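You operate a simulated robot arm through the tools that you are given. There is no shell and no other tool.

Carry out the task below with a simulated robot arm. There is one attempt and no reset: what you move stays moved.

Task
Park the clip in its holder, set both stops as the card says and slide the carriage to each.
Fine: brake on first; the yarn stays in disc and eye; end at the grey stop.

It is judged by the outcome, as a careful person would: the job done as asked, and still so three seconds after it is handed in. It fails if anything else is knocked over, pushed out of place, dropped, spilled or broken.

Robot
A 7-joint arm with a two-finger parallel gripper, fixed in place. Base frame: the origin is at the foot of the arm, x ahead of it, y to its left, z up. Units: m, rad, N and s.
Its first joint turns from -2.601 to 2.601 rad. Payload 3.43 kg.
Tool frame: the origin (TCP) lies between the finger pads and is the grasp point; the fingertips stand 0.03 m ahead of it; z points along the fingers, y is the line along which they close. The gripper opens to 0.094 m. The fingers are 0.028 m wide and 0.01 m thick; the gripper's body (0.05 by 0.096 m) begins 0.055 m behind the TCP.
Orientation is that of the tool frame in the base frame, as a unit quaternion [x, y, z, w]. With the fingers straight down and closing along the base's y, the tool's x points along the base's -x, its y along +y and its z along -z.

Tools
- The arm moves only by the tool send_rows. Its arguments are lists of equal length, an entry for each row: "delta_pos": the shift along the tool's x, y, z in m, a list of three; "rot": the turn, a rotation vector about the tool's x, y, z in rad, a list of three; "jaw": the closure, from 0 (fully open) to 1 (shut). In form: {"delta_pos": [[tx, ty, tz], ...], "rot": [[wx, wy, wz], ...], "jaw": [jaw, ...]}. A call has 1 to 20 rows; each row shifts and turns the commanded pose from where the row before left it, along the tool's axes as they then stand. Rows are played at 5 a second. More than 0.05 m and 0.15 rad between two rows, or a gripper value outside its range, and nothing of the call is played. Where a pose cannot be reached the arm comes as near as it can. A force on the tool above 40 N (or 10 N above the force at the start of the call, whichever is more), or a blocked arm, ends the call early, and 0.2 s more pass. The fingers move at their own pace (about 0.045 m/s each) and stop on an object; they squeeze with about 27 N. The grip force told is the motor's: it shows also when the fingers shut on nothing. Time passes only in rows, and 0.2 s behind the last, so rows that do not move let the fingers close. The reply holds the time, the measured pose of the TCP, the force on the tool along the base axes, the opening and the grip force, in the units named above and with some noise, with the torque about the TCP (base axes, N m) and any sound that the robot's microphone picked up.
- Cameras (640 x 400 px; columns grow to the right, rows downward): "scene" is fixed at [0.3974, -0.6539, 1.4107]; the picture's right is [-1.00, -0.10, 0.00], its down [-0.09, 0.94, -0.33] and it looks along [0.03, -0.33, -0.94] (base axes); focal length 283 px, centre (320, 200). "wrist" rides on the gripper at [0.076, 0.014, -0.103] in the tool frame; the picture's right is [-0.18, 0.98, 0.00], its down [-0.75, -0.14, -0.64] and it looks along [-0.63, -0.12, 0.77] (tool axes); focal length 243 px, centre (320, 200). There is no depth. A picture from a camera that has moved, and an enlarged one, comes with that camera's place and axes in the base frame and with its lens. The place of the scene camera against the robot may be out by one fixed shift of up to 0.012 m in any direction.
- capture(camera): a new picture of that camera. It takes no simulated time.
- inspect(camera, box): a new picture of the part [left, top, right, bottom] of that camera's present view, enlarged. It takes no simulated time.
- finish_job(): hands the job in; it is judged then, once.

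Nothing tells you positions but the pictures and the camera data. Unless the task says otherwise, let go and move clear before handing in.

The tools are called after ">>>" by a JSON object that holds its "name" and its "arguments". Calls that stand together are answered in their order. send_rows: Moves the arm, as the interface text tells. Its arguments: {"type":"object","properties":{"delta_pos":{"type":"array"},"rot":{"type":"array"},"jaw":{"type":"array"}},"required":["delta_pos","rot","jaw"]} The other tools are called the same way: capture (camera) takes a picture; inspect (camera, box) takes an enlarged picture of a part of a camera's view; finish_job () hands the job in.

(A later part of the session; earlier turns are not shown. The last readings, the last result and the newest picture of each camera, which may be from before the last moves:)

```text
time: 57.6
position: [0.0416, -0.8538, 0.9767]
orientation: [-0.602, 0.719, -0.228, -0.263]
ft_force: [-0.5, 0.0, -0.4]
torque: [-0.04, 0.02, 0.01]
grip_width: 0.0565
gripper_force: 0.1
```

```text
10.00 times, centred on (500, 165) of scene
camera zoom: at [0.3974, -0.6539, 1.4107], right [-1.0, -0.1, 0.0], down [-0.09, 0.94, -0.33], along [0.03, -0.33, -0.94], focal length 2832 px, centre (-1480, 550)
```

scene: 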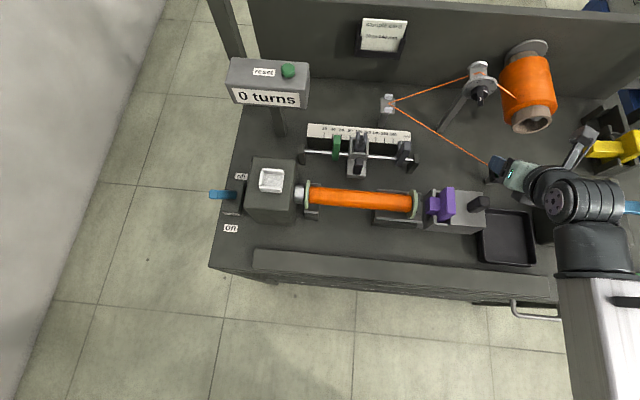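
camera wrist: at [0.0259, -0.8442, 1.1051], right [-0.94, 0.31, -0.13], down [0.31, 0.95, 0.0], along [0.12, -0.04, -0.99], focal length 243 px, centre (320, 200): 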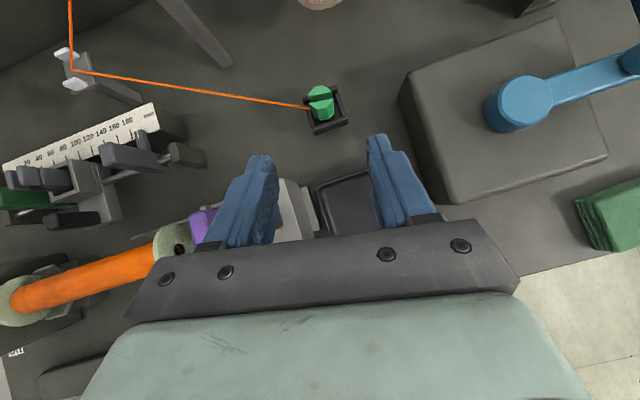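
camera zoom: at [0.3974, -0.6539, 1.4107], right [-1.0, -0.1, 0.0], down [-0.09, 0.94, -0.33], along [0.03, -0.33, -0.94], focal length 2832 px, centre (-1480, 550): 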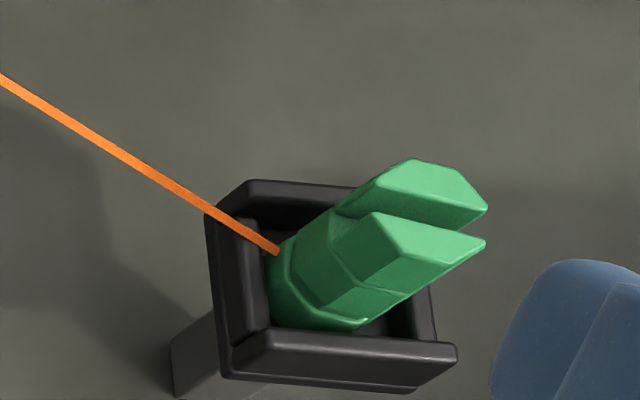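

The clip is parked and the yarn still runs through disc and eye. Now I'll rise, move over the rail and turn the wrist square again to study the stops.

>>> {"name": "send_rows", "arguments": {"delta_pos": [[0.01, 0, -0.0115], [0.0193, 0, -0.0228], [-0.0022, -0.0157, -0.0017], [-0.0042, -0.03, -0.0031], [-0.005, -0.036, -0.0038], [-0.005, -0.036, -0.0038], [-0.005, -0.036, -0.0038], [-0.005, -0.036, -0.0038], [-0.005, -0.036, -0.0038], [-0.0048, -0.034, -0.0035], [-0.003, -0.02, -0.002], [-0.0013, -0.0062, -0.0008], [0, 0, 0], [0, 0, 0], [0, 0, 0], [0, 0, 0], [0, 0, 0], [0, 0, 0]], "rot": [[0, 0, 0], [0, 0, 0], [0, 0, 0], [0, 0, 0], [0, 0, 0], [0, 0, 0], [0, 0, 0], [0, 0, 0], [0, 0, 0], [0, 0, 0], [0, 0, 0], [0, 0, 0], [0.018, 0, -0.021], [0.032, 0, -0.037], [0.035, 0, -0.041], [0.025, 0, -0.029], [0.01, 0, -0.013], [0, 0, 0]], "jaw": [0.4, 0.4, 0.4, 0.4, 0.4, 0.4, 0.4, 0.4, 0.4, 0.4, 0.4, 0.4, 0.4, 0.4, 0.4, 0.4, 0.4, 0.4]}}

>>> {"name": "capture", "arguments": {"camera": "wrist"}}

>>> {"name": "inspect", "arguments": {"camera": "wrist", "box": [200, 20, 456, 180]}}

```text
time: 61.4
position: [0.3317, -0.8541, 1.0234]
orientation: [0.665, -0.661, 0.251, 0.242]
ft_force: [0.3, 0.3, -0.7]
torque: [-0.01, 0.03, 0.01]
grip_width: 0.0563
gripper_force: 0.1
```

```text
taken
camera wrist: at [0.3136, -0.8459, 1.15], right [-0.98, 0.13, -0.13], down [0.13, 0.99, 0.0], along [0.13, -0.02, -0.99], focal length 243 px, centre (320, 200)
```

wrist: 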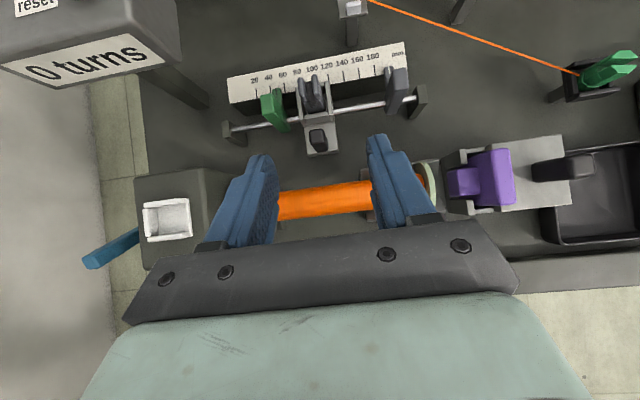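

```text
2.50 times, centred on (328, 100) of wrist
camera zoom: at [0.3136, -0.8459, 1.15], right [-0.98, 0.13, -0.13], down [0.13, 0.99, 0.0], along [0.13, -0.02, -0.99], focal length 606 px, centre (300, 450)
```

zoom: 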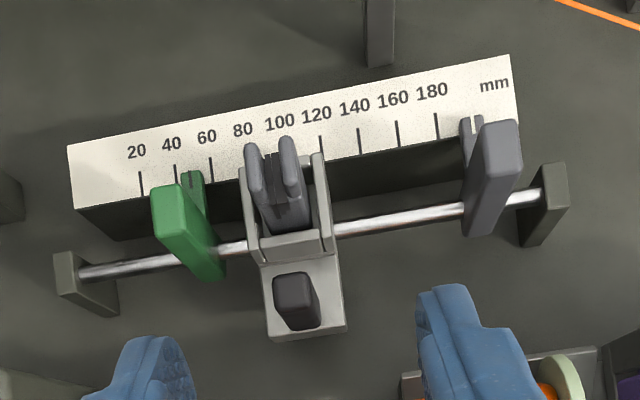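

The stop handles stand about 5 cm tall, with tops near (0.390, -0.973, 0.888) for green and (0.245, -0.974, 0.885) for grey. On the scale x ≈ 0.443 - s, so green must go to x ≈ 0.423 and grey to x ≈ 0.303. I'll come close to the green handle with the fingers narrowed.

>>> {"name": "send_rows", "arguments": {"delta_pos": [[-0.0008, -0.006, 0.01], [-0.0016, -0.012, 0.022], [-0.002, -0.013, 0.026], [-0.002, -0.013, 0.026], [-0.0013, -0.008, 0.018], [-0.0006, -0.0037, 0.008], [0, 0, 0]], "rot": [[0, 0, 0], [0, 0, 0], [0, 0, 0], [0, 0, 0], [0, 0, 0], [0, 0, 0], [0, 0, 0]], "jaw": [0.5, 0.6, 0.66, 0.66, 0.66, 0.66, 0.66]}}

>>> {"name": "capture", "arguments": {"camera": "wrist"}}

>>> {"name": "inspect", "arguments": {"camera": "wrist", "box": [240, 60, 400, 160]}}

```text
time: 63.0
position: [0.3876, -0.9199, 0.9349]
orientation: [0.665, -0.66, 0.25, 0.242]
ft_force: [-0.8, 0.2, 0.3]
torque: [-0.03, -0.03, 0.02]
grip_width: 0.032
gripper_force: 0.0
```

```text
taken
camera wrist: at [0.3711, -0.9111, 1.0617], right [-0.98, 0.13, -0.13], down [0.13, 0.99, 0.0], along [0.13, -0.02, -0.99], focal length 243 px, centre (320, 200)
```

wrist: 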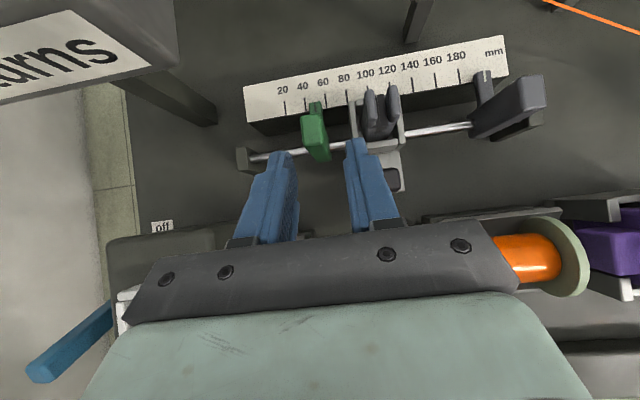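

```text
4.00 times, centred on (320, 110) of wrist
camera zoom: at [0.3711, -0.9111, 1.0617], right [-0.98, 0.13, -0.13], down [0.13, 0.99, 0.0], along [0.13, -0.02, -0.99], focal length 970 px, centre (320, 560)
```

zoom: 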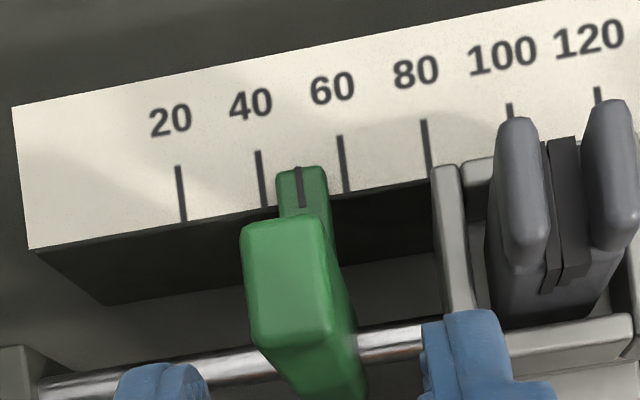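

The green stop's mark reads about 49, and its handle is 14 mm wide with its top centre at (0.392, -0.966, 0.888). There is about 4 mm of room beside the carriage. I'll lower the fingers around the handle.

>>> {"name": "send_rows", "arguments": {"delta_pos": [[-0.0035, -0.0037, 0.008], [0, 0, 0.014], [0, 0, 0.016], [0, 0, 0.014], [0, 0, 0.01], [0, 0, 0.005], [0, 0, 0]], "rot": [[0, 0, 0], [0, 0, 0], [0, 0, 0], [0, 0, 0], [0, 0, 0], [0, 0, 0], [0, 0, 0]], "jaw": [0.66, 0.66, 0.66, 0.66, 0.66, 0.66, 0.66]}}

>>> {"name": "inspect", "arguments": {"camera": "wrist", "box": [240, 110, 400, 210]}}

>>> {"name": "inspect", "arguments": {"camera": "scene", "box": [290, 110, 418, 190]}}

```text
time: 64.6
position: [0.3938, -0.9604, 0.8825]
orientation: [0.666, -0.66, 0.251, 0.241]
ft_force: [0.4, 0.7, -0.7]
torque: [0.0, -0.03, -0.02]
grip_width: 0.0319
gripper_force: 0.0
```

```text
4.00 times, centred on (320, 160) of wrist
camera zoom: at [0.3762, -0.952, 1.0091], right [-0.98, 0.13, -0.13], down [0.13, 0.99, 0.0], along [0.13, -0.02, -0.99], focal length 970 px, centre (320, 360)
```

zoom: 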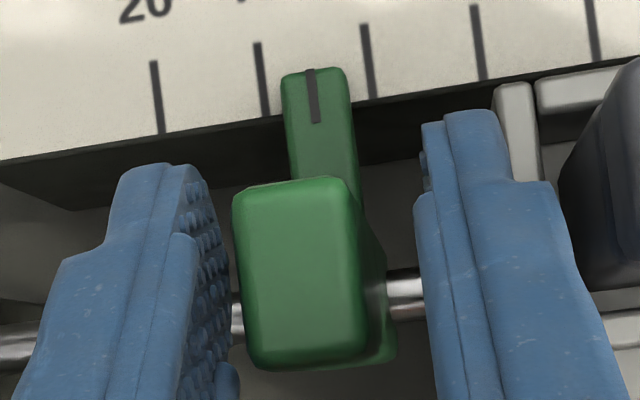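

```text
5.00 times, centred on (354, 150) of scene
camera zoom: at [0.3974, -0.6539, 1.4107], right [-1.0, -0.1, 0.0], down [-0.09, 0.94, -0.33], along [0.03, -0.33, -0.94], focal length 1416 px, centre (150, 450)
```

zoom: 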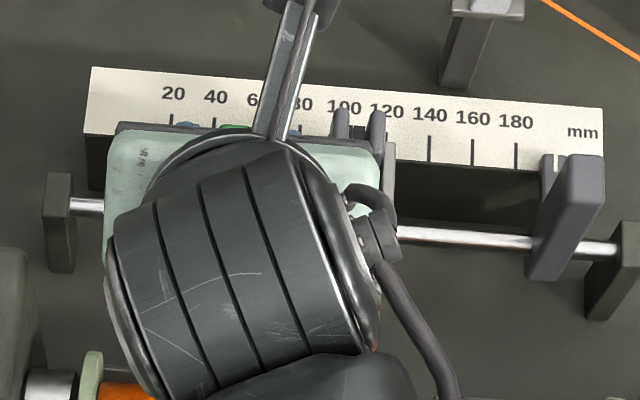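

The handle is between the fingers and the mark reads about 48.6. I'll close on it, then slide it most of the way toward 20.

>>> {"name": "send_rows", "arguments": {"delta_pos": [[0, 0.001, 0], [0, 0, 0], [0, 0, 0], [0, 0, 0], [0, 0, 0]], "rot": [[0, 0, 0], [0, 0, 0], [0, 0, 0], [0, 0, 0], [0, 0, 0]], "jaw": [0.7, 0.8, 0.9, 1, 1]}}

>>> {"name": "inspect", "arguments": {"camera": "wrist", "box": [240, 110, 400, 210]}}

```text
time: 65.8
position: [0.3923, -0.9591, 0.8811]
orientation: [0.666, -0.659, 0.252, 0.241]
ft_force: [-1.0, 0.5, -1.1]
torque: [-0.09, 0.0, -0.05]
grip_width: 0.0198
gripper_force: 44.6
```

```text
4.00 times, centred on (320, 160) of wrist
camera zoom: at [0.375, -0.9519, 1.0091], right [-0.98, 0.13, -0.13], down [0.13, 0.99, 0.0], along [0.13, -0.02, -0.99], focal length 970 px, centre (320, 360)
```

zoom: 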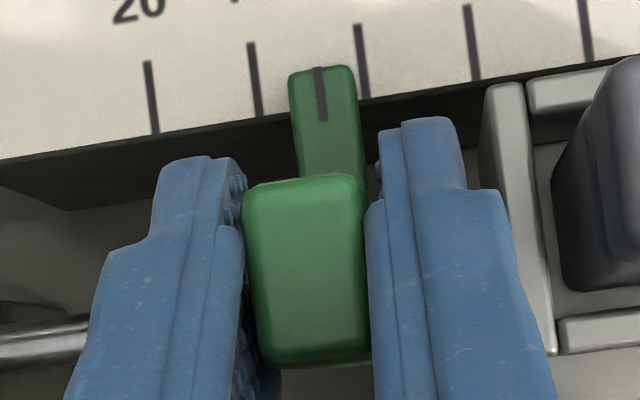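

The grip drew the stop to about 51.5, so it slides readily. I'll slide it 28 mm toward the low end, then fine tune.

>>> {"name": "send_rows", "arguments": {"delta_pos": [[0, -0.003, 0], [0, -0.005, 0], [0, -0.006, 0], [0, -0.006, 0], [0, -0.005, 0], [0, -0.003, 0], [0, 0, 0], [0, 0, 0]], "rot": [[0, 0, 0], [0, 0, 0], [0, 0, 0], [0, 0, 0], [0, 0, 0], [0, 0, 0], [0, 0, 0], [0, 0, 0]], "jaw": [1, 1, 1, 1, 1, 1, 1, 1]}}

>>> {"name": "inspect", "arguments": {"camera": "wrist", "box": [240, 110, 400, 210]}}

```text
time: 67.6
position: [0.4218, -0.9595, 0.8815]
orientation: [0.666, -0.66, 0.252, 0.241]
ft_force: [0.5, -1.5, -1.9]
torque: [-0.08, -0.07, 0.0]
grip_width: 0.02
gripper_force: 45.1
```

```text
4.00 times, centred on (320, 160) of wrist
camera zoom: at [0.4038, -0.9519, 1.0091], right [-0.98, 0.13, -0.13], down [0.13, 0.99, 0.0], along [0.13, -0.02, -0.99], focal length 970 px, centre (320, 360)
```

zoom: 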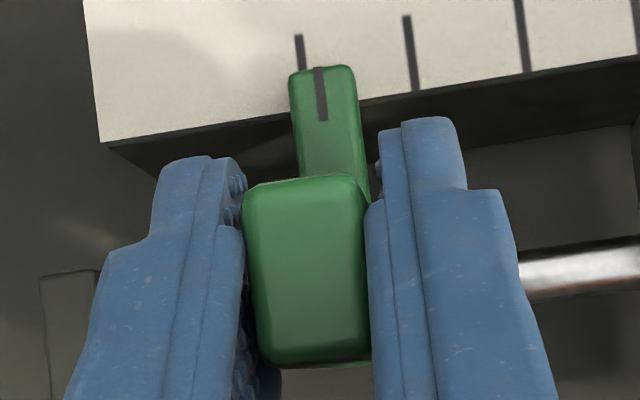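

The mark now reads about 22.6. I'll move it 2.5 mm more and check with both cameras.

>>> {"name": "send_rows", "arguments": {"delta_pos": [[0, -0.0013, 0], [0, -0.0012, 0], [0, 0, 0]], "rot": [[0, 0, 0], [0, 0, 0], [0, 0, 0]], "jaw": [1, 1, 1]}}

>>> {"name": "inspect", "arguments": {"camera": "wrist", "box": [280, 105, 360, 155]}}

>>> {"name": "inspect", "arguments": {"camera": "scene", "box": [300, 115, 364, 155]}}

```text
time: 68.4
position: [0.4241, -0.96, 0.8822]
orientation: [0.666, -0.66, 0.251, 0.241]
ft_force: [-0.6, -1.7, 0.1]
torque: [0.18, 0.0, -0.09]
grip_width: 0.0195
gripper_force: 44.8
```

```text
8.00 times, centred on (320, 130) of wrist
camera zoom: at [0.4058, -0.9518, 1.0091], right [-0.98, 0.13, -0.13], down [0.13, 0.99, 0.0], along [0.13, -0.02, -0.99], focal length 1941 px, centre (320, 760)
```

zoom: 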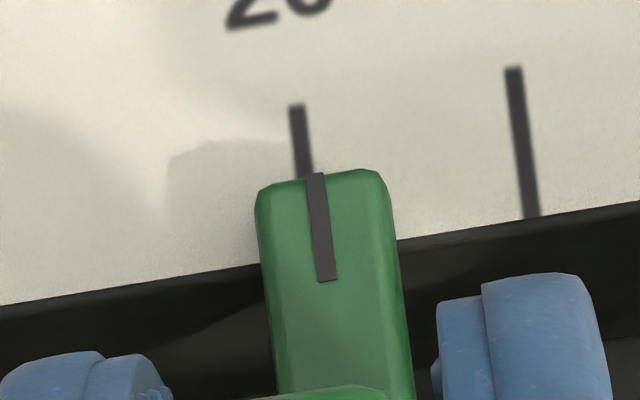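

```text
10.00 times, centred on (332, 135) of scene
camera zoom: at [0.3974, -0.6539, 1.4107], right [-1.0, -0.1, 0.0], down [-0.09, 0.94, -0.33], along [0.03, -0.33, -0.94], focal length 2832 px, centre (200, 850)
```

zoom: 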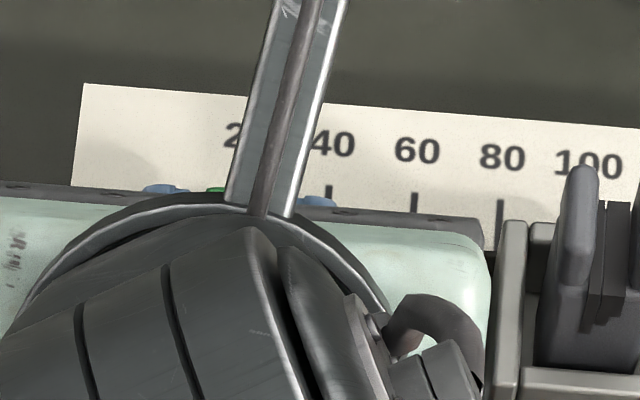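

The mark reads about 21, so I'll nudge it 1.2 mm more.

>>> {"name": "send_rows", "arguments": {"delta_pos": [[0, -0.0012, 0], [0, 0, 0]], "rot": [[0, 0, 0], [0, 0, 0]], "jaw": [1, 1]}}

>>> {"name": "inspect", "arguments": {"camera": "wrist", "box": [280, 105, 360, 155]}}

```text
time: 69.0
position: [0.4249, -0.961, 0.8818]
orientation: [0.666, -0.659, 0.252, 0.242]
ft_force: [0.0, -2.7, 0.4]
torque: [0.02, -0.03, -0.05]
grip_width: 0.0197
gripper_force: 44.9
```

```text
8.00 times, centred on (320, 130) of wrist
camera zoom: at [0.4069, -0.9518, 1.0091], right [-0.98, 0.13, -0.13], down [0.13, 0.99, 0.0], along [0.13, -0.02, -0.99], focal length 1941 px, centre (320, 760)
```

zoom: 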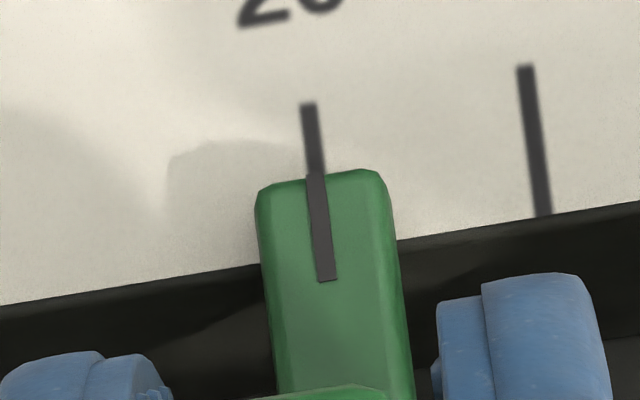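

The mark lines up with the 20 tick. I'll open the fingers and back off to check it unobstructed.

>>> {"name": "send_rows", "arguments": {"delta_pos": [[0, 0, 0], [0, 0, 0], [0, 0, -0.008], [0, 0, -0.018], [0, 0, -0.025], [0, 0, -0.025], [0, 0, -0.015], [0, 0, 0]], "rot": [[0, 0, 0], [0, 0, 0], [0, 0, 0], [0, 0, 0], [0, 0, 0], [0, 0, 0], [0, 0, 0], [0, 0, 0]], "jaw": [0.8, 0.66, 0.66, 0.66, 0.66, 0.66, 0.66, 0.66]}}

>>> {"name": "inspect", "arguments": {"camera": "wrist", "box": [250, 60, 410, 160]}}

>>> {"name": "inspect", "arguments": {"camera": "scene", "box": [300, 115, 364, 155]}}

>>> {"name": "capture", "arguments": {"camera": "scene"}}

```text
time: 70.8
position: [0.424, -0.9005, 0.9513]
orientation: [0.665, -0.66, 0.252, 0.242]
ft_force: [0.0, 0.0, 0.7]
torque: [0.0, 0.02, 0.0]
grip_width: 0.0318
gripper_force: 0.1
```

```text
4.00 times, centred on (330, 110) of wrist
camera zoom: at [0.4055, -0.8918, 1.0783], right [-0.98, 0.13, -0.13], down [0.13, 0.99, 0.0], along [0.13, -0.02, -0.99], focal length 970 px, centre (280, 560)
```

zoom: 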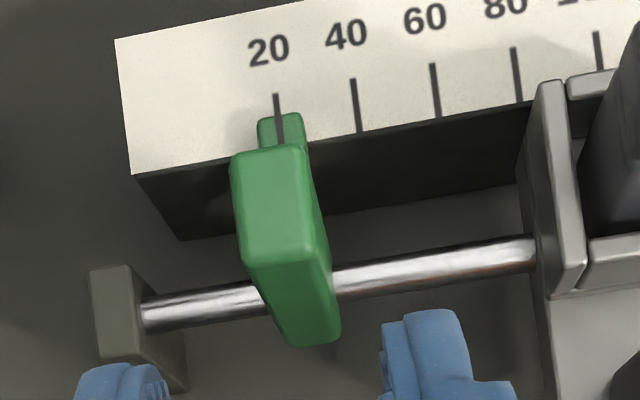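

```text
10.00 times, centred on (332, 135) of scene
camera zoom: at [0.3974, -0.6539, 1.4107], right [-1.0, -0.1, 0.0], down [-0.09, 0.94, -0.33], along [0.03, -0.33, -0.94], focal length 2832 px, centre (200, 850)
```

zoom: 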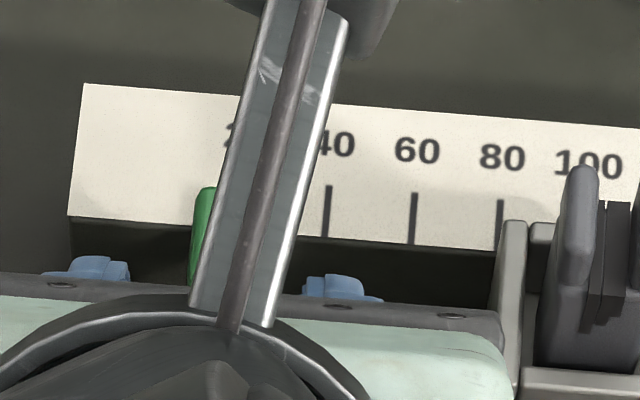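

```text
taken
```

scene: 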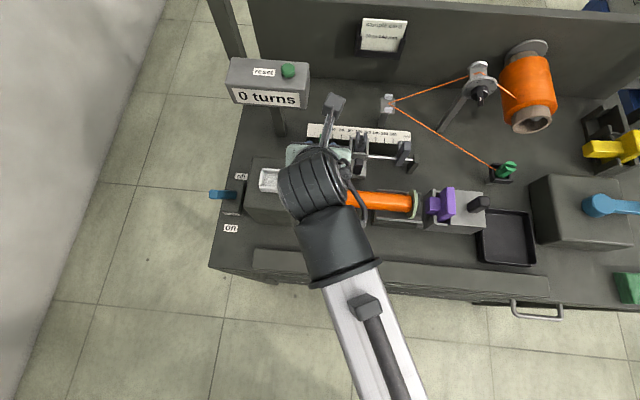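

The green stop reads 20 and stays there. The carriage is next: I'll come over its dark front knob and look, so that I can slide it left and make room for setting the grey stop.

>>> {"name": "send_rows", "arguments": {"delta_pos": [[-0.005, 0.004, 0], [-0.01, 0.012, -0.001], [-0.01, 0.018, -0.001], [-0.0069, 0.02, -0.0012], [-0.003, 0.018, 0], [0, 0.008, 0], [0, 0.003, 0], [0, 0, 0]], "rot": [[0, 0, 0], [0, 0, 0], [0, 0, 0], [0, 0, 0], [0, 0, 0], [0, 0, 0], [0, 0, 0], [0, 0, 0]], "jaw": [0.62, 0.62, 0.62, 0.62, 0.62, 0.62, 0.62, 0.62]}}

>>> {"name": "inspect", "arguments": {"camera": "wrist", "box": [240, 70, 400, 170]}}

>>> {"name": "inspect", "arguments": {"camera": "scene", "box": [290, 110, 418, 190]}}

```text
time: 72.6
position: [0.3384, -0.873, 0.9294]
orientation: [0.665, -0.66, 0.252, 0.242]
ft_force: [-0.5, 0.1, -0.2]
torque: [0.01, 0.02, 0.0]
grip_width: 0.0355
gripper_force: 0.1
```

```text
4.00 times, centred on (320, 120) of wrist
camera zoom: at [0.3217, -0.8642, 1.0568], right [-0.98, 0.13, -0.13], down [0.13, 0.99, 0.0], along [0.13, -0.02, -0.99], focal length 970 px, centre (320, 520)
```

zoom: 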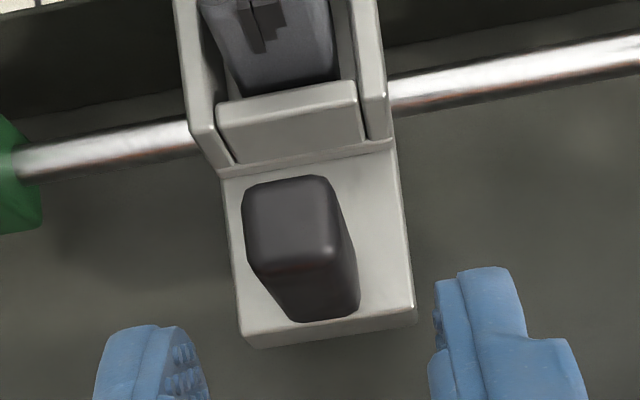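

```text
5.00 times, centred on (354, 150) of scene
camera zoom: at [0.3974, -0.6539, 1.4107], right [-1.0, -0.1, 0.0], down [-0.09, 0.94, -0.33], along [0.03, -0.33, -0.94], focal length 1416 px, centre (150, 450)
```

zoom: 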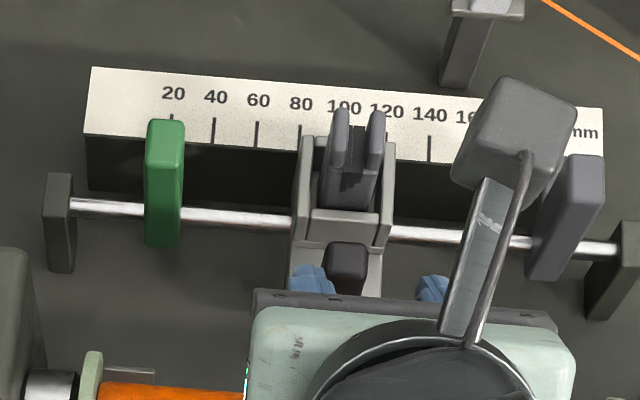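

The knob is about 15 mm wide and 42 mm tall, with its top centre near (0.344, -0.924, 0.880). I'll lower the fingers around it and close.

>>> {"name": "send_rows", "arguments": {"delta_pos": [[-0.0036, -0.0052, 0.006], [0, 0, 0.013], [0, 0, 0.015], [0, 0, 0.013], [0, 0, 0.009], [0, 0, 0.005], [0, 0, 0]], "rot": [[0, 0, 0], [0, 0, 0], [0, 0, 0], [0, 0, 0], [0, 0, 0], [0, 0, 0], [0, 0, 0]], "jaw": [0.62, 0.62, 0.62, 0.62, 0.62, 0.62, 0.62]}}

>>> {"name": "inspect", "arguments": {"camera": "wrist", "box": [240, 110, 400, 210]}}

```text
time: 74.2
position: [0.347, -0.91, 0.8814]
orientation: [0.666, -0.66, 0.251, 0.241]
ft_force: [-0.3, 0.3, -0.3]
torque: [0.01, -0.02, -0.03]
grip_width: 0.0356
gripper_force: 0.1
```

```text
4.00 times, centred on (320, 160) of wrist
camera zoom: at [0.3288, -0.9016, 1.0085], right [-0.98, 0.13, -0.13], down [0.13, 0.99, 0.0], along [0.13, -0.02, -0.99], focal length 970 px, centre (320, 360)
```

zoom: 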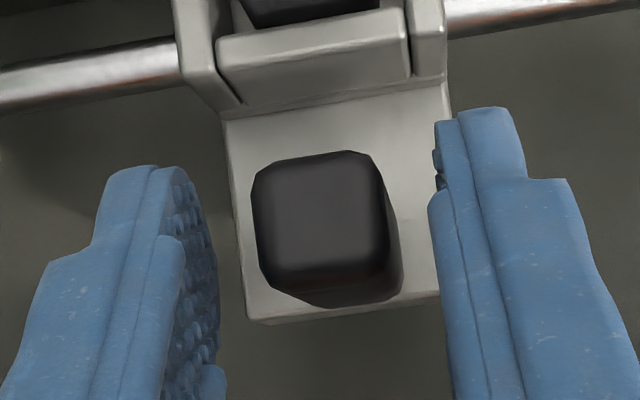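

The knob is centred between the fingers. I'll close on it and slide the carriage about 35 mm left, short of the green stop.

>>> {"name": "send_rows", "arguments": {"delta_pos": [[0, 0, 0], [0, 0, 0], [0, 0, 0], [0, 0, 0], [0, 0, 0], [0, -0.004, 0], [0, -0.007, 0], [0, -0.008, 0], [0, -0.008, 0], [0, -0.005, 0], [0, -0.003, 0], [0, 0, 0]], "rot": [[0, 0, 0], [0, 0, 0], [0, 0, 0], [0, 0, 0], [0, 0, 0], [0, 0, 0], [0, 0, 0], [0, 0, 0], [0, 0, 0], [0, 0, 0], [0, 0, 0], [0, 0, 0]], "jaw": [0.7, 0.8, 0.9, 1, 1, 1, 1, 1, 1, 1, 1, 1]}}

>>> {"name": "capture", "arguments": {"camera": "wrist"}}

>>> {"name": "inspect", "arguments": {"camera": "wrist", "box": [210, 50, 402, 170]}}

>>> {"name": "inspect", "arguments": {"camera": "scene", "box": [290, 110, 418, 190]}}

```text
time: 76.8
position: [0.3798, -0.9096, 0.8811]
orientation: [0.665, -0.66, 0.253, 0.242]
ft_force: [-0.6, 1.4, 0.1]
torque: [-0.03, 0.81, -0.75]
grip_width: 0.0177
gripper_force: 44.8
```

```text
taken
camera wrist: at [0.3633, -0.9015, 1.0085], right [-0.98, 0.13, -0.13], down [0.13, 0.99, 0.0], along [0.13, -0.02, -0.99], focal length 243 px, centre (320, 200)
```

wrist: 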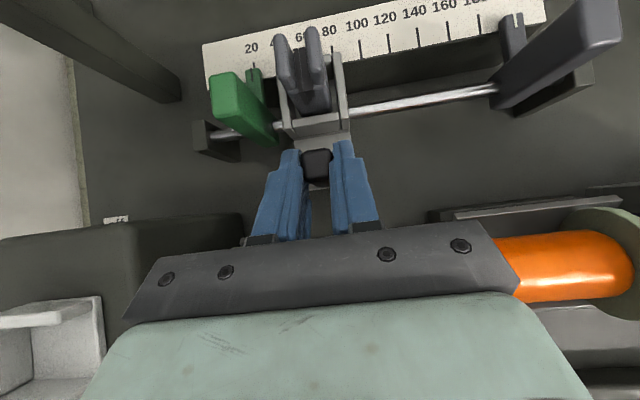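

```text
3.33 times, centred on (306, 110) of wrist
camera zoom: at [0.3633, -0.9015, 1.0085], right [-0.98, 0.13, -0.13], down [0.13, 0.99, 0.0], along [0.13, -0.02, -0.99], focal length 809 px, centre (367, 500)
```

zoom: 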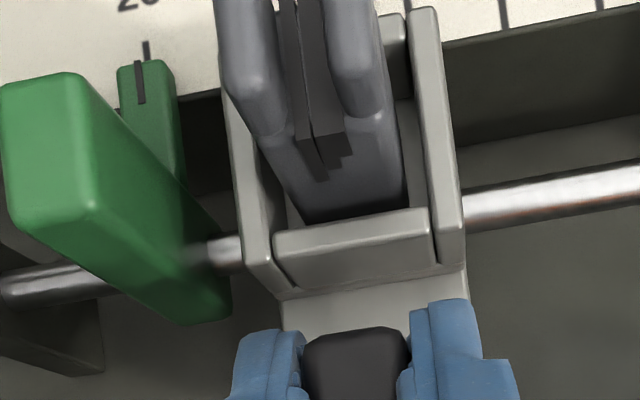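

```text
5.00 times, centred on (354, 150) of scene
camera zoom: at [0.3974, -0.6539, 1.4107], right [-1.0, -0.1, 0.0], down [-0.09, 0.94, -0.33], along [0.03, -0.33, -0.94], focal length 1416 px, centre (150, 450)
```

zoom: 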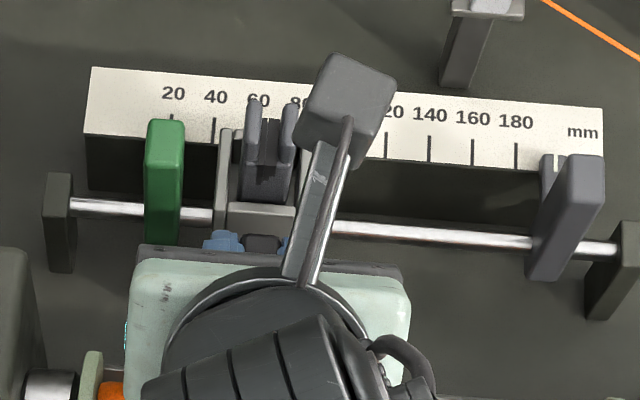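

The carriage slid freely to a clear spot about 17 mm short of the green stop. I'll let go and move over to the grey stop.

>>> {"name": "send_rows", "arguments": {"delta_pos": [[0, 0, 0], [0, 0, 0], [0, 0, -0.01], [0, 0, -0.02], [0, 0, -0.022], [0, 0.008, -0.018], [0, 0.02, 0], [0, 0.03, 0], [0, 0.03, 0], [0.008, 0.025, 0.006], [0.014, 0.014, 0.012], [0.011, 0.006, 0.01], [0.0056, 0, 0.0053], [0, 0, 0]], "rot": [[0, 0, 0], [0, 0, 0], [0, 0, 0], [0, 0, 0], [0, 0, 0], [0, 0, 0], [0, 0, 0], [0, 0, 0], [0, 0, 0], [0, 0, 0], [0, 0, 0], [0, 0, 0], [0, 0, 0], [0, 0, 0]], "jaw": [0.8, 0.62, 0.62, 0.62, 0.62, 0.62, 0.62, 0.62, 0.62, 0.62, 0.62, 0.62, 0.62, 0.62]}}

>>> {"name": "capture", "arguments": {"camera": "wrist"}}

>>> {"name": "inspect", "arguments": {"camera": "wrist", "box": [240, 60, 400, 160]}}

>>> {"name": "inspect", "arguments": {"camera": "scene", "box": [300, 115, 364, 155]}}

```text
time: 79.8
position: [0.2458, -0.9165, 0.9339]
orientation: [0.666, -0.66, 0.252, 0.241]
ft_force: [0.8, 0.4, 0.3]
torque: [-0.01, -0.04, -0.01]
grip_width: 0.0359
gripper_force: 0.0
```

```text
taken
camera wrist: at [0.2295, -0.9078, 1.061], right [-0.98, 0.13, -0.13], down [0.13, 0.99, 0.0], along [0.13, -0.02, -0.99], focal length 243 px, centre (320, 200)
```

wrist: 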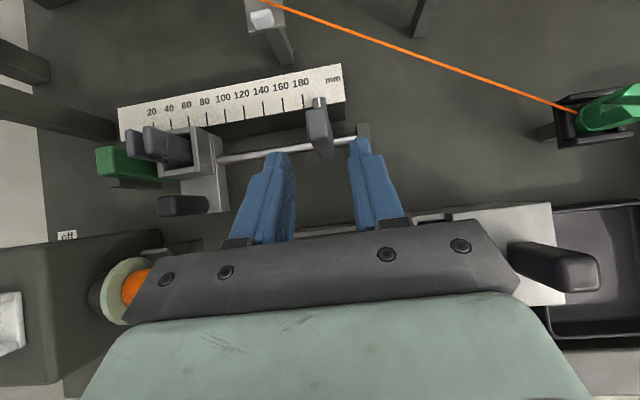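

```text
4.00 times, centred on (320, 110) of wrist
camera zoom: at [0.2295, -0.9078, 1.061], right [-0.98, 0.13, -0.13], down [0.13, 0.99, 0.0], along [0.13, -0.02, -0.99], focal length 970 px, centre (320, 560)
```

zoom: 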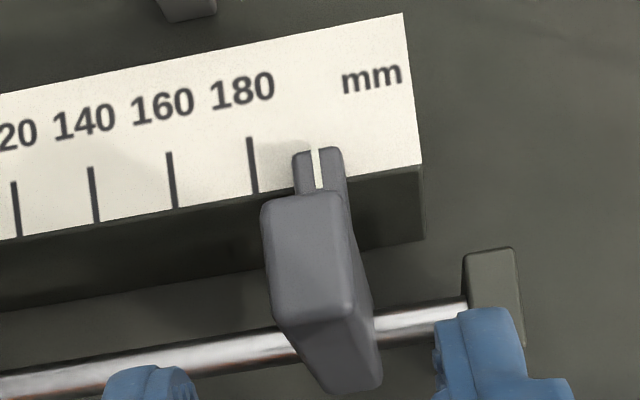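

```text
10.00 times, centred on (332, 135) of scene
camera zoom: at [0.3974, -0.6539, 1.4107], right [-1.0, -0.1, 0.0], down [-0.09, 0.94, -0.33], along [0.03, -0.33, -0.94], focal length 2832 px, centre (200, 850)
```

zoom: 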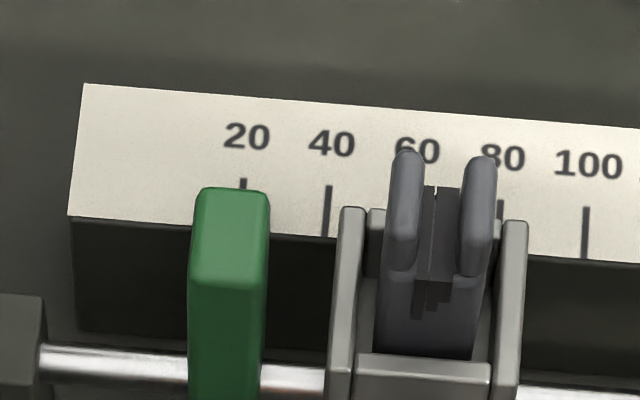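

The grey stop's mark reads about 195.5, with its handle top centre near (0.249, -0.967, 0.887). I'll lower around it, close, and look before sliding.

>>> {"name": "send_rows", "arguments": {"delta_pos": [[0, -0.0022, 0.008], [0, 0, 0.015], [0, 0, 0.017], [0, 0, 0.014], [0, 0, 0.01], [0, 0, 0.0045], [0, 0, 0], [0, 0, 0], [0, 0, 0], [0, 0, 0], [0, 0, 0]], "rot": [[0, 0, 0], [0, 0, 0], [0, 0, 0], [0, 0, 0], [0, 0, 0], [0, 0, 0], [0, 0, 0], [0, 0, 0], [0, 0, 0], [0, 0, 0], [0, 0, 0]], "jaw": [0.64, 0.64, 0.64, 0.64, 0.64, 0.64, 0.7, 0.8, 0.9, 1, 1]}}

>>> {"name": "inspect", "arguments": {"camera": "wrist", "box": [240, 100, 400, 200]}}

```text
time: 82.2
position: [0.2513, -0.9609, 0.8817]
orientation: [0.666, -0.66, 0.252, 0.241]
ft_force: [0.0, -2.4, -1.1]
torque: [-0.05, -0.04, -0.05]
grip_width: 0.0198
gripper_force: 45.4
```

```text
4.00 times, centred on (320, 150) of wrist
camera zoom: at [0.2332, -0.9529, 1.0084], right [-0.98, 0.13, -0.13], down [0.13, 0.99, 0.0], along [0.13, -0.02, -0.99], focal length 970 px, centre (320, 400)
```

zoom: 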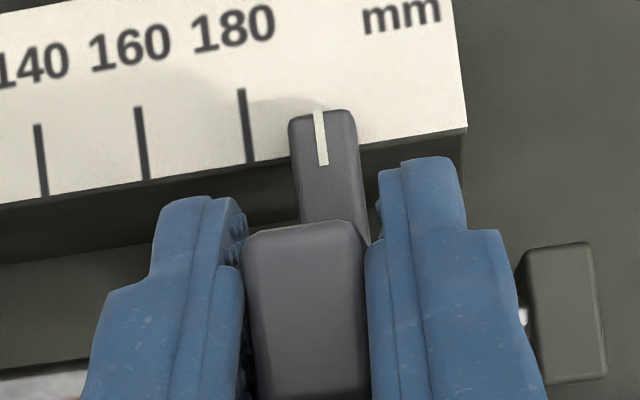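

The mark reads about 194. I'll slide the stop 50 mm toward 140, well clear of the carriage.

>>> {"name": "send_rows", "arguments": {"delta_pos": [[0, -0.003, 0], [0, -0.006, 0], [0, -0.008, 0], [0, -0.008, 0], [0, -0.008, 0], [0, -0.008, 0], [0, -0.006, 0], [0, -0.003, 0], [0, 0, 0]], "rot": [[0, 0, 0], [0, 0, 0], [0, 0, 0], [0, 0, 0], [0, 0, 0], [0, 0, 0], [0, 0, 0], [0, 0, 0], [0, 0, 0]], "jaw": [1, 1, 1, 1, 1, 1, 1, 1, 1]}}

>>> {"name": "inspect", "arguments": {"camera": "wrist", "box": [280, 105, 360, 155]}}

>>> {"name": "capture", "arguments": {"camera": "wrist"}}

```text
time: 84.2
position: [0.3013, -0.962, 0.881]
orientation: [0.666, -0.66, 0.252, 0.241]
ft_force: [-0.1, -9.4, -5.5]
torque: [-0.32, 0.02, -0.06]
grip_width: 0.0198
gripper_force: 44.7
```

```text
8.00 times, centred on (320, 130) of wrist
camera zoom: at [0.2839, -0.9529, 1.0084], right [-0.98, 0.13, -0.13], down [0.13, 0.99, 0.0], along [0.13, -0.02, -0.99], focal length 1941 px, centre (320, 760)
```

zoom: 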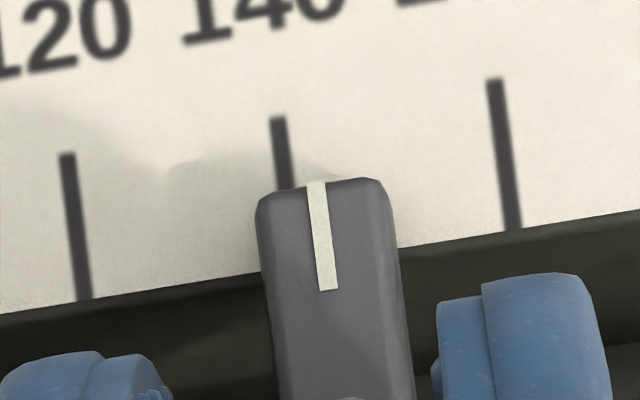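

```text
taken
camera wrist: at [0.2839, -0.9529, 1.0084], right [-0.98, 0.13, -0.13], down [0.13, 0.99, 0.0], along [0.13, -0.02, -0.99], focal length 243 px, centre (320, 200)
```

wrist: 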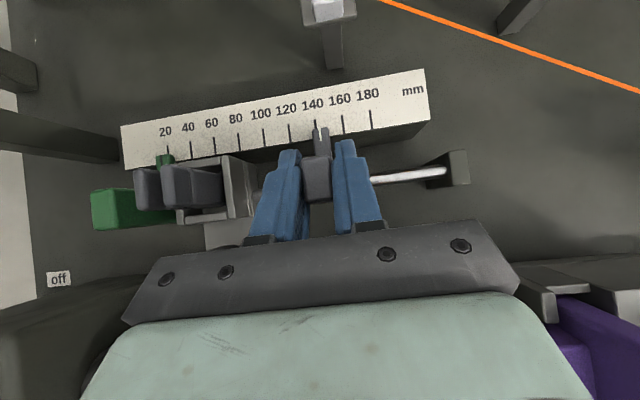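

The mark reads about 142.8. I'll move it 2.7 mm more and ease the small sideways load.

>>> {"name": "send_rows", "arguments": {"delta_pos": [[0.0001, -0.0014, 0.0003], [0.0001, -0.0013, 0.0002], [0, 0, 0]], "rot": [[0, 0, 0], [0, 0, 0], [0, 0, 0]], "jaw": [1, 1, 1]}}

>>> {"name": "inspect", "arguments": {"camera": "wrist", "box": [280, 105, 360, 155]}}

```text
time: 85.0
position: [0.3033, -0.9609, 0.8805]
orientation: [0.666, -0.66, 0.251, 0.24]
ft_force: [0.9, -5.0, -9.8]
torque: [-0.1, -0.03, -0.08]
grip_width: 0.0197
gripper_force: 45.7
```

```text
8.00 times, centred on (320, 130) of wrist
camera zoom: at [0.2862, -0.953, 1.0085], right [-0.98, 0.13, -0.13], down [0.13, 0.99, 0.0], along [0.13, -0.02, -0.99], focal length 1941 px, centre (320, 760)
```

zoom: 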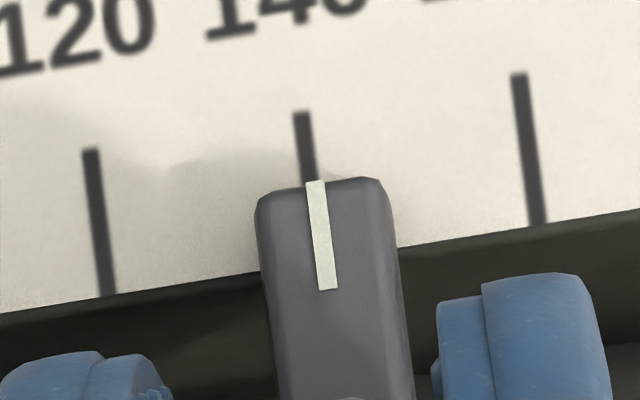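

It reads about 140.5 now; one last 0.6 mm nudge.

>>> {"name": "send_rows", "arguments": {"delta_pos": [[-0.0002, -0.0006, -0.0003], [0, 0, 0]], "rot": [[0, 0, 0], [0, 0, 0]], "jaw": [1, 1]}}

>>> {"name": "inspect", "arguments": {"camera": "wrist", "box": [280, 105, 360, 155]}}

```text
time: 85.6
position: [0.3034, -0.9611, 0.8805]
orientation: [0.666, -0.66, 0.251, 0.241]
ft_force: [0.5, -5.4, -9.2]
torque: [0.33, -0.05, -0.11]
grip_width: 0.0197
gripper_force: 44.8
```

```text
8.00 times, centred on (320, 130) of wrist
camera zoom: at [0.2865, -0.953, 1.0085], right [-0.98, 0.13, -0.13], down [0.13, 0.99, 0.0], along [0.13, -0.02, -0.99], focal length 1941 px, centre (320, 760)
```

zoom: 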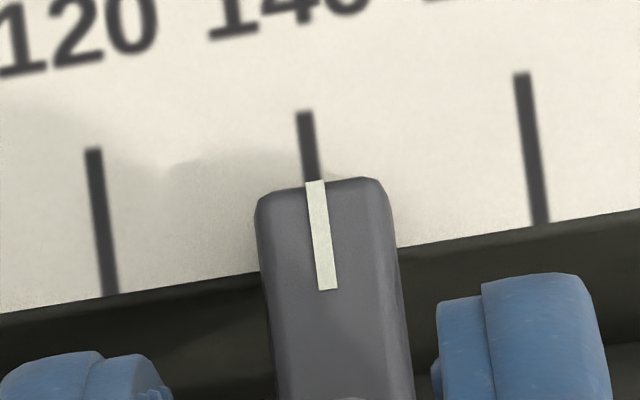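

>>> {"name": "send_rows", "arguments": {"delta_pos": [[0, -0.0005, 0], [0, 0, 0]], "rot": [[0, 0, 0], [0, 0, 0]], "jaw": [1, 1]}}

>>> {"name": "inspect", "arguments": {"camera": "wrist", "box": [280, 105, 360, 155]}}

```text
time: 86.2
position: [0.3045, -0.9615, 0.8818]
orientation: [0.665, -0.66, 0.251, 0.242]
ft_force: [-0.3, -4.0, -10.3]
torque: [-0.04, -0.03, -0.09]
grip_width: 0.0196
gripper_force: 44.7
```

```text
8.00 times, centred on (320, 130) of wrist
camera zoom: at [0.287, -0.9529, 1.0085], right [-0.98, 0.13, -0.13], down [0.13, 0.99, 0.0], along [0.13, -0.02, -0.99], focal length 1941 px, centre (320, 760)
```

zoom: 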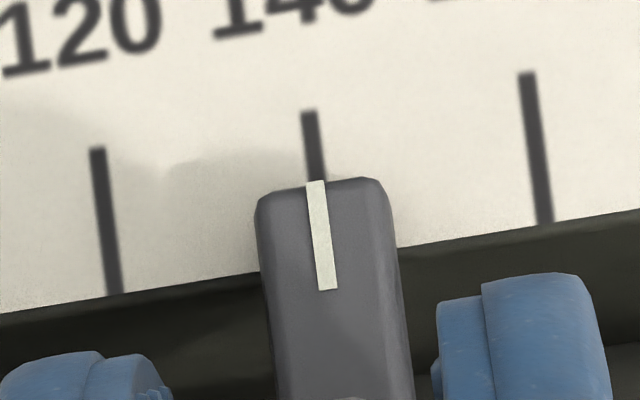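

The mark now sits on the 140 tick. I'll let go and back off to verify both stops.

>>> {"name": "send_rows", "arguments": {"delta_pos": [[0, 0, 0], [0, 0, 0], [0, 0, -0.008], [0, 0, -0.018], [0, 0, -0.025], [0, 0, -0.025], [0, 0, -0.015], [0, 0, 0]], "rot": [[0, 0, 0], [0, 0, 0], [0, 0, 0], [0, 0, 0], [0, 0, 0], [0, 0, 0], [0, 0, 0], [0, 0, 0]], "jaw": [0.8, 0.64, 0.64, 0.64, 0.64, 0.64, 0.64, 0.64]}}

>>> {"name": "inspect", "arguments": {"camera": "wrist", "box": [240, 60, 400, 160]}}

>>> {"name": "inspect", "arguments": {"camera": "wrist", "box": [130, 60, 290, 160]}}

>>> {"name": "inspect", "arguments": {"camera": "scene", "box": [290, 110, 418, 190]}}

```text
time: 88.0
position: [0.3034, -0.9024, 0.9513]
orientation: [0.665, -0.66, 0.251, 0.242]
ft_force: [0.6, 0.5, 0.0]
torque: [0.01, -0.04, -0.01]
grip_width: 0.0338
gripper_force: 0.1
```

```text
4.00 times, centred on (320, 110) of wrist
camera zoom: at [0.2849, -0.8928, 1.0777], right [-0.98, 0.13, -0.13], down [0.13, 0.99, 0.0], along [0.13, -0.02, -0.99], focal length 970 px, centre (320, 560)
```

zoom: 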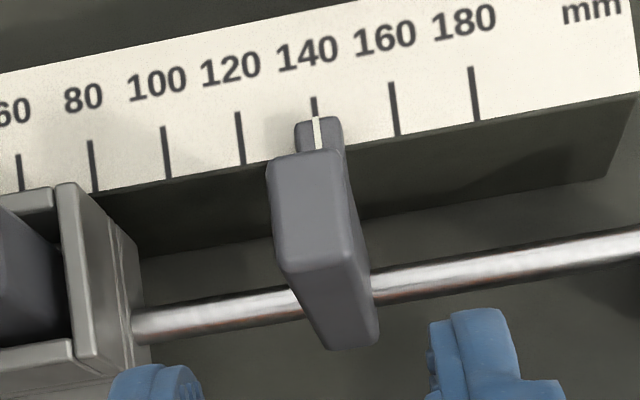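

```text
4.00 times, centred on (210, 110) of wrist
camera zoom: at [0.2849, -0.8928, 1.0777], right [-0.98, 0.13, -0.13], down [0.13, 0.99, 0.0], along [0.13, -0.02, -0.99], focal length 970 px, centre (760, 560)
```

zoom: 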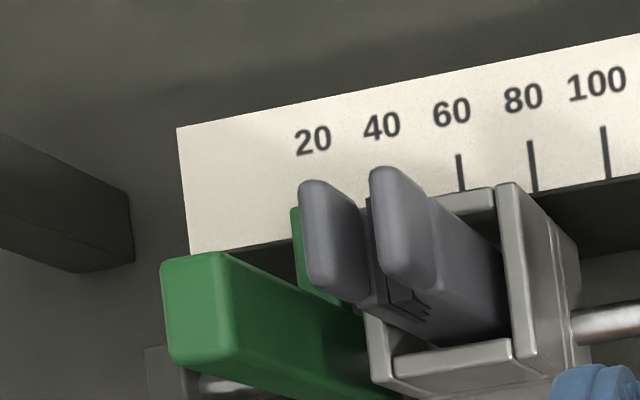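

```text
5.00 times, centred on (354, 150) of scene
camera zoom: at [0.3974, -0.6539, 1.4107], right [-1.0, -0.1, 0.0], down [-0.09, 0.94, -0.33], along [0.03, -0.33, -0.94], focal length 1416 px, centre (150, 450)
```

zoom: 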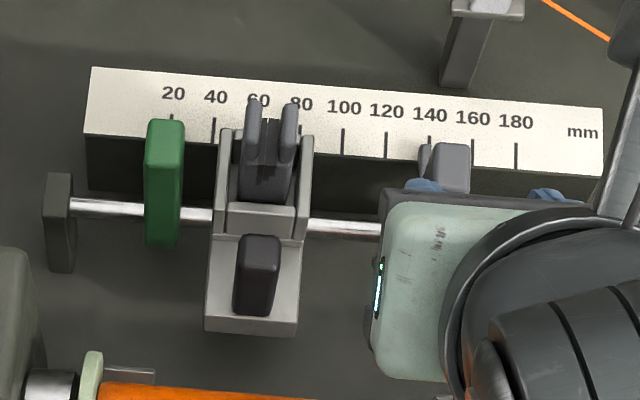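

Grey reads 140 and green is unmoved at 20. Now I'll return to the carriage knob, which I left at x ≈ 0.380, and take hold of it again.

>>> {"name": "send_rows", "arguments": {"delta_pos": [[-0.008, -0.002, -0.0014], [-0.013, -0.008, -0.002], [-0.012, -0.015, -0.002], [-0.0077, -0.02, -0.0015], [0, -0.018, 0], [0, -0.0095, 0], [0, -0.0033, 0], [0, 0, 0]], "rot": [[0, 0, 0], [0, 0, 0], [0, 0, 0], [0, 0, 0], [0, 0, 0], [0, 0, 0], [0, 0, 0], [0, 0, 0]], "jaw": [0.62, 0.62, 0.62, 0.62, 0.62, 0.62, 0.62, 0.62]}}

>>> {"name": "inspect", "arguments": {"camera": "wrist", "box": [240, 70, 400, 170]}}

```text
time: 89.8
position: [0.378, -0.8659, 0.9292]
orientation: [0.665, -0.66, 0.252, 0.242]
ft_force: [0.1, 0.2, 0.3]
torque: [0.01, 0.0, -0.01]
grip_width: 0.0356
gripper_force: 0.0
```

```text
4.00 times, centred on (320, 120) of wrist
camera zoom: at [0.3609, -0.857, 1.0567], right [-0.98, 0.13, -0.13], down [0.13, 0.99, 0.0], along [0.13, -0.02, -0.99], focal length 970 px, centre (320, 520)
```

zoom: 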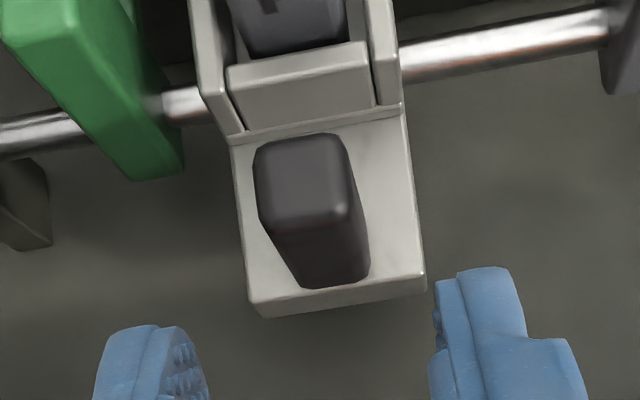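

>>> {"name": "send_rows", "arguments": {"delta_pos": [[0.002, -0.0008, 0.006], [0, 0, 0.014], [0, 0, 0.016], [0, 0, 0.014], [0, 0, 0.01], [0, 0, 0.005], [0, 0, 0], [0, 0, 0], [0, 0, 0], [0, 0, 0], [0, 0, 0]], "rot": [[0, 0, 0], [0, 0, 0], [0, 0, 0], [0, 0, 0], [0, 0, 0], [0, 0, 0], [0, 0, 0], [0, 0, 0], [0, 0, 0], [0, 0, 0], [0, 0, 0]], "jaw": [0.62, 0.62, 0.62, 0.62, 0.62, 0.62, 0.7, 0.8, 0.9, 1, 1]}}

>>> {"name": "inspect", "arguments": {"camera": "wrist", "box": [200, 40, 408, 170]}}

>>> {"name": "inspect", "arguments": {"camera": "scene", "box": [290, 110, 418, 190]}}

```text
time: 92.2
position: [0.3797, -0.9091, 0.882]
orientation: [0.665, -0.66, 0.251, 0.242]
ft_force: [0.3, 0.5, -0.4]
torque: [-0.1, 0.77, -0.66]
grip_width: 0.018
gripper_force: 45.4
```

```text
3.08 times, centred on (304, 105) of wrist
camera zoom: at [0.3626, -0.9007, 1.0094], right [-0.98, 0.13, -0.13], down [0.13, 0.99, 0.0], along [0.13, -0.02, -0.99], focal length 746 px, centre (369, 492)
```

zoom: 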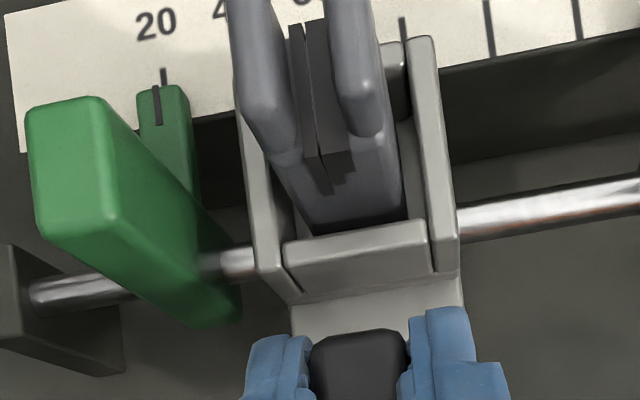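

```text
5.00 times, centred on (354, 150) of scene
camera zoom: at [0.3974, -0.6539, 1.4107], right [-1.0, -0.1, 0.0], down [-0.09, 0.94, -0.33], along [0.03, -0.33, -0.94], focal length 1416 px, centre (150, 450)
```

zoom: 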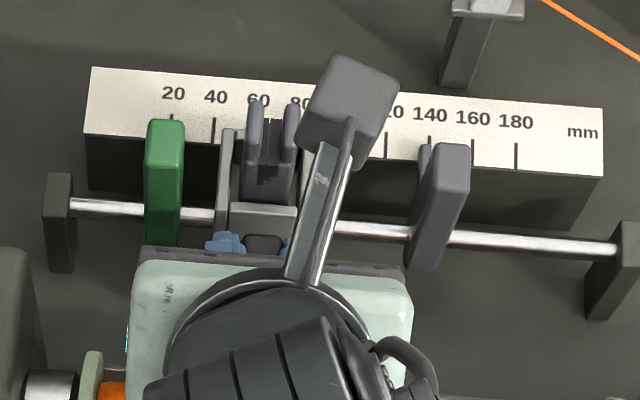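

The gap between carriage and green stop looks to be roughly 10 to 14 mm. I'll slide 8 mm and then creep up while watching force and picture.

>>> {"name": "send_rows", "arguments": {"delta_pos": [[0, -0.002, 0], [0, -0.003, 0], [0, -0.002, 0], [0, -0.001, 0], [0, 0, 0]], "rot": [[0, 0, 0], [0, 0, 0], [0, 0, 0], [0, 0, 0], [0, 0, 0]], "jaw": [1, 1, 1, 1, 1]}}

>>> {"name": "inspect", "arguments": {"camera": "wrist", "box": [216, 70, 312, 130]}}

>>> {"name": "inspect", "arguments": {"camera": "scene", "box": [310, 125, 358, 165]}}

```text
time: 93.4
position: [0.3875, -0.9093, 0.8824]
orientation: [0.666, -0.66, 0.252, 0.241]
ft_force: [-0.6, -8.0, 1.1]
torque: [0.19, 0.79, -0.73]
grip_width: 0.0177
gripper_force: 45.1
```

```text
6.67 times, centred on (264, 100) of wrist
camera zoom: at [0.3708, -0.9005, 1.0094], right [-0.98, 0.13, -0.13], down [0.13, 0.99, -0.01], along [0.13, -0.02, -0.99], focal length 1618 px, centre (693, 867)
```

zoom: 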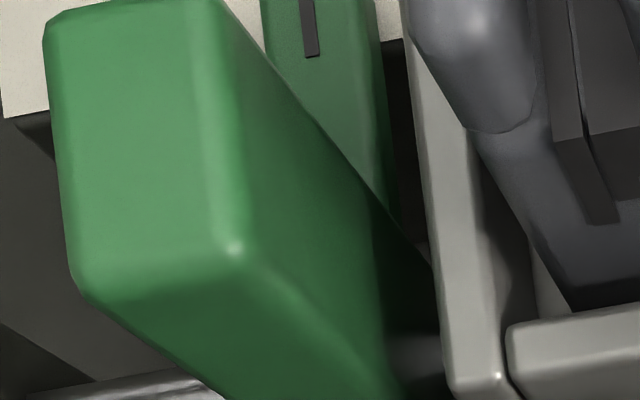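

```text
10.00 times, centred on (334, 145) of scene
camera zoom: at [0.3974, -0.6539, 1.4107], right [-1.0, -0.1, 0.0], down [-0.09, 0.94, -0.33], along [0.03, -0.33, -0.94], focal length 2832 px, centre (180, 750)
```

zoom: 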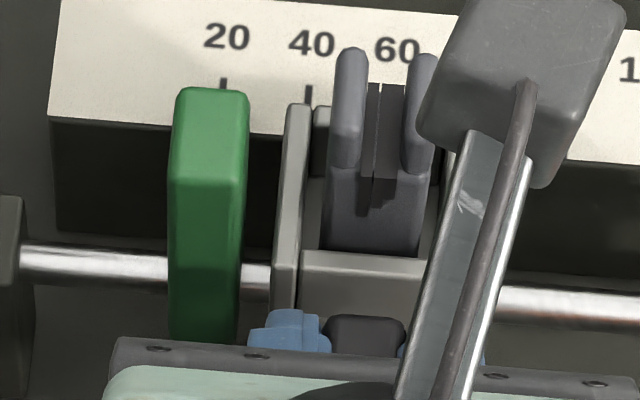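

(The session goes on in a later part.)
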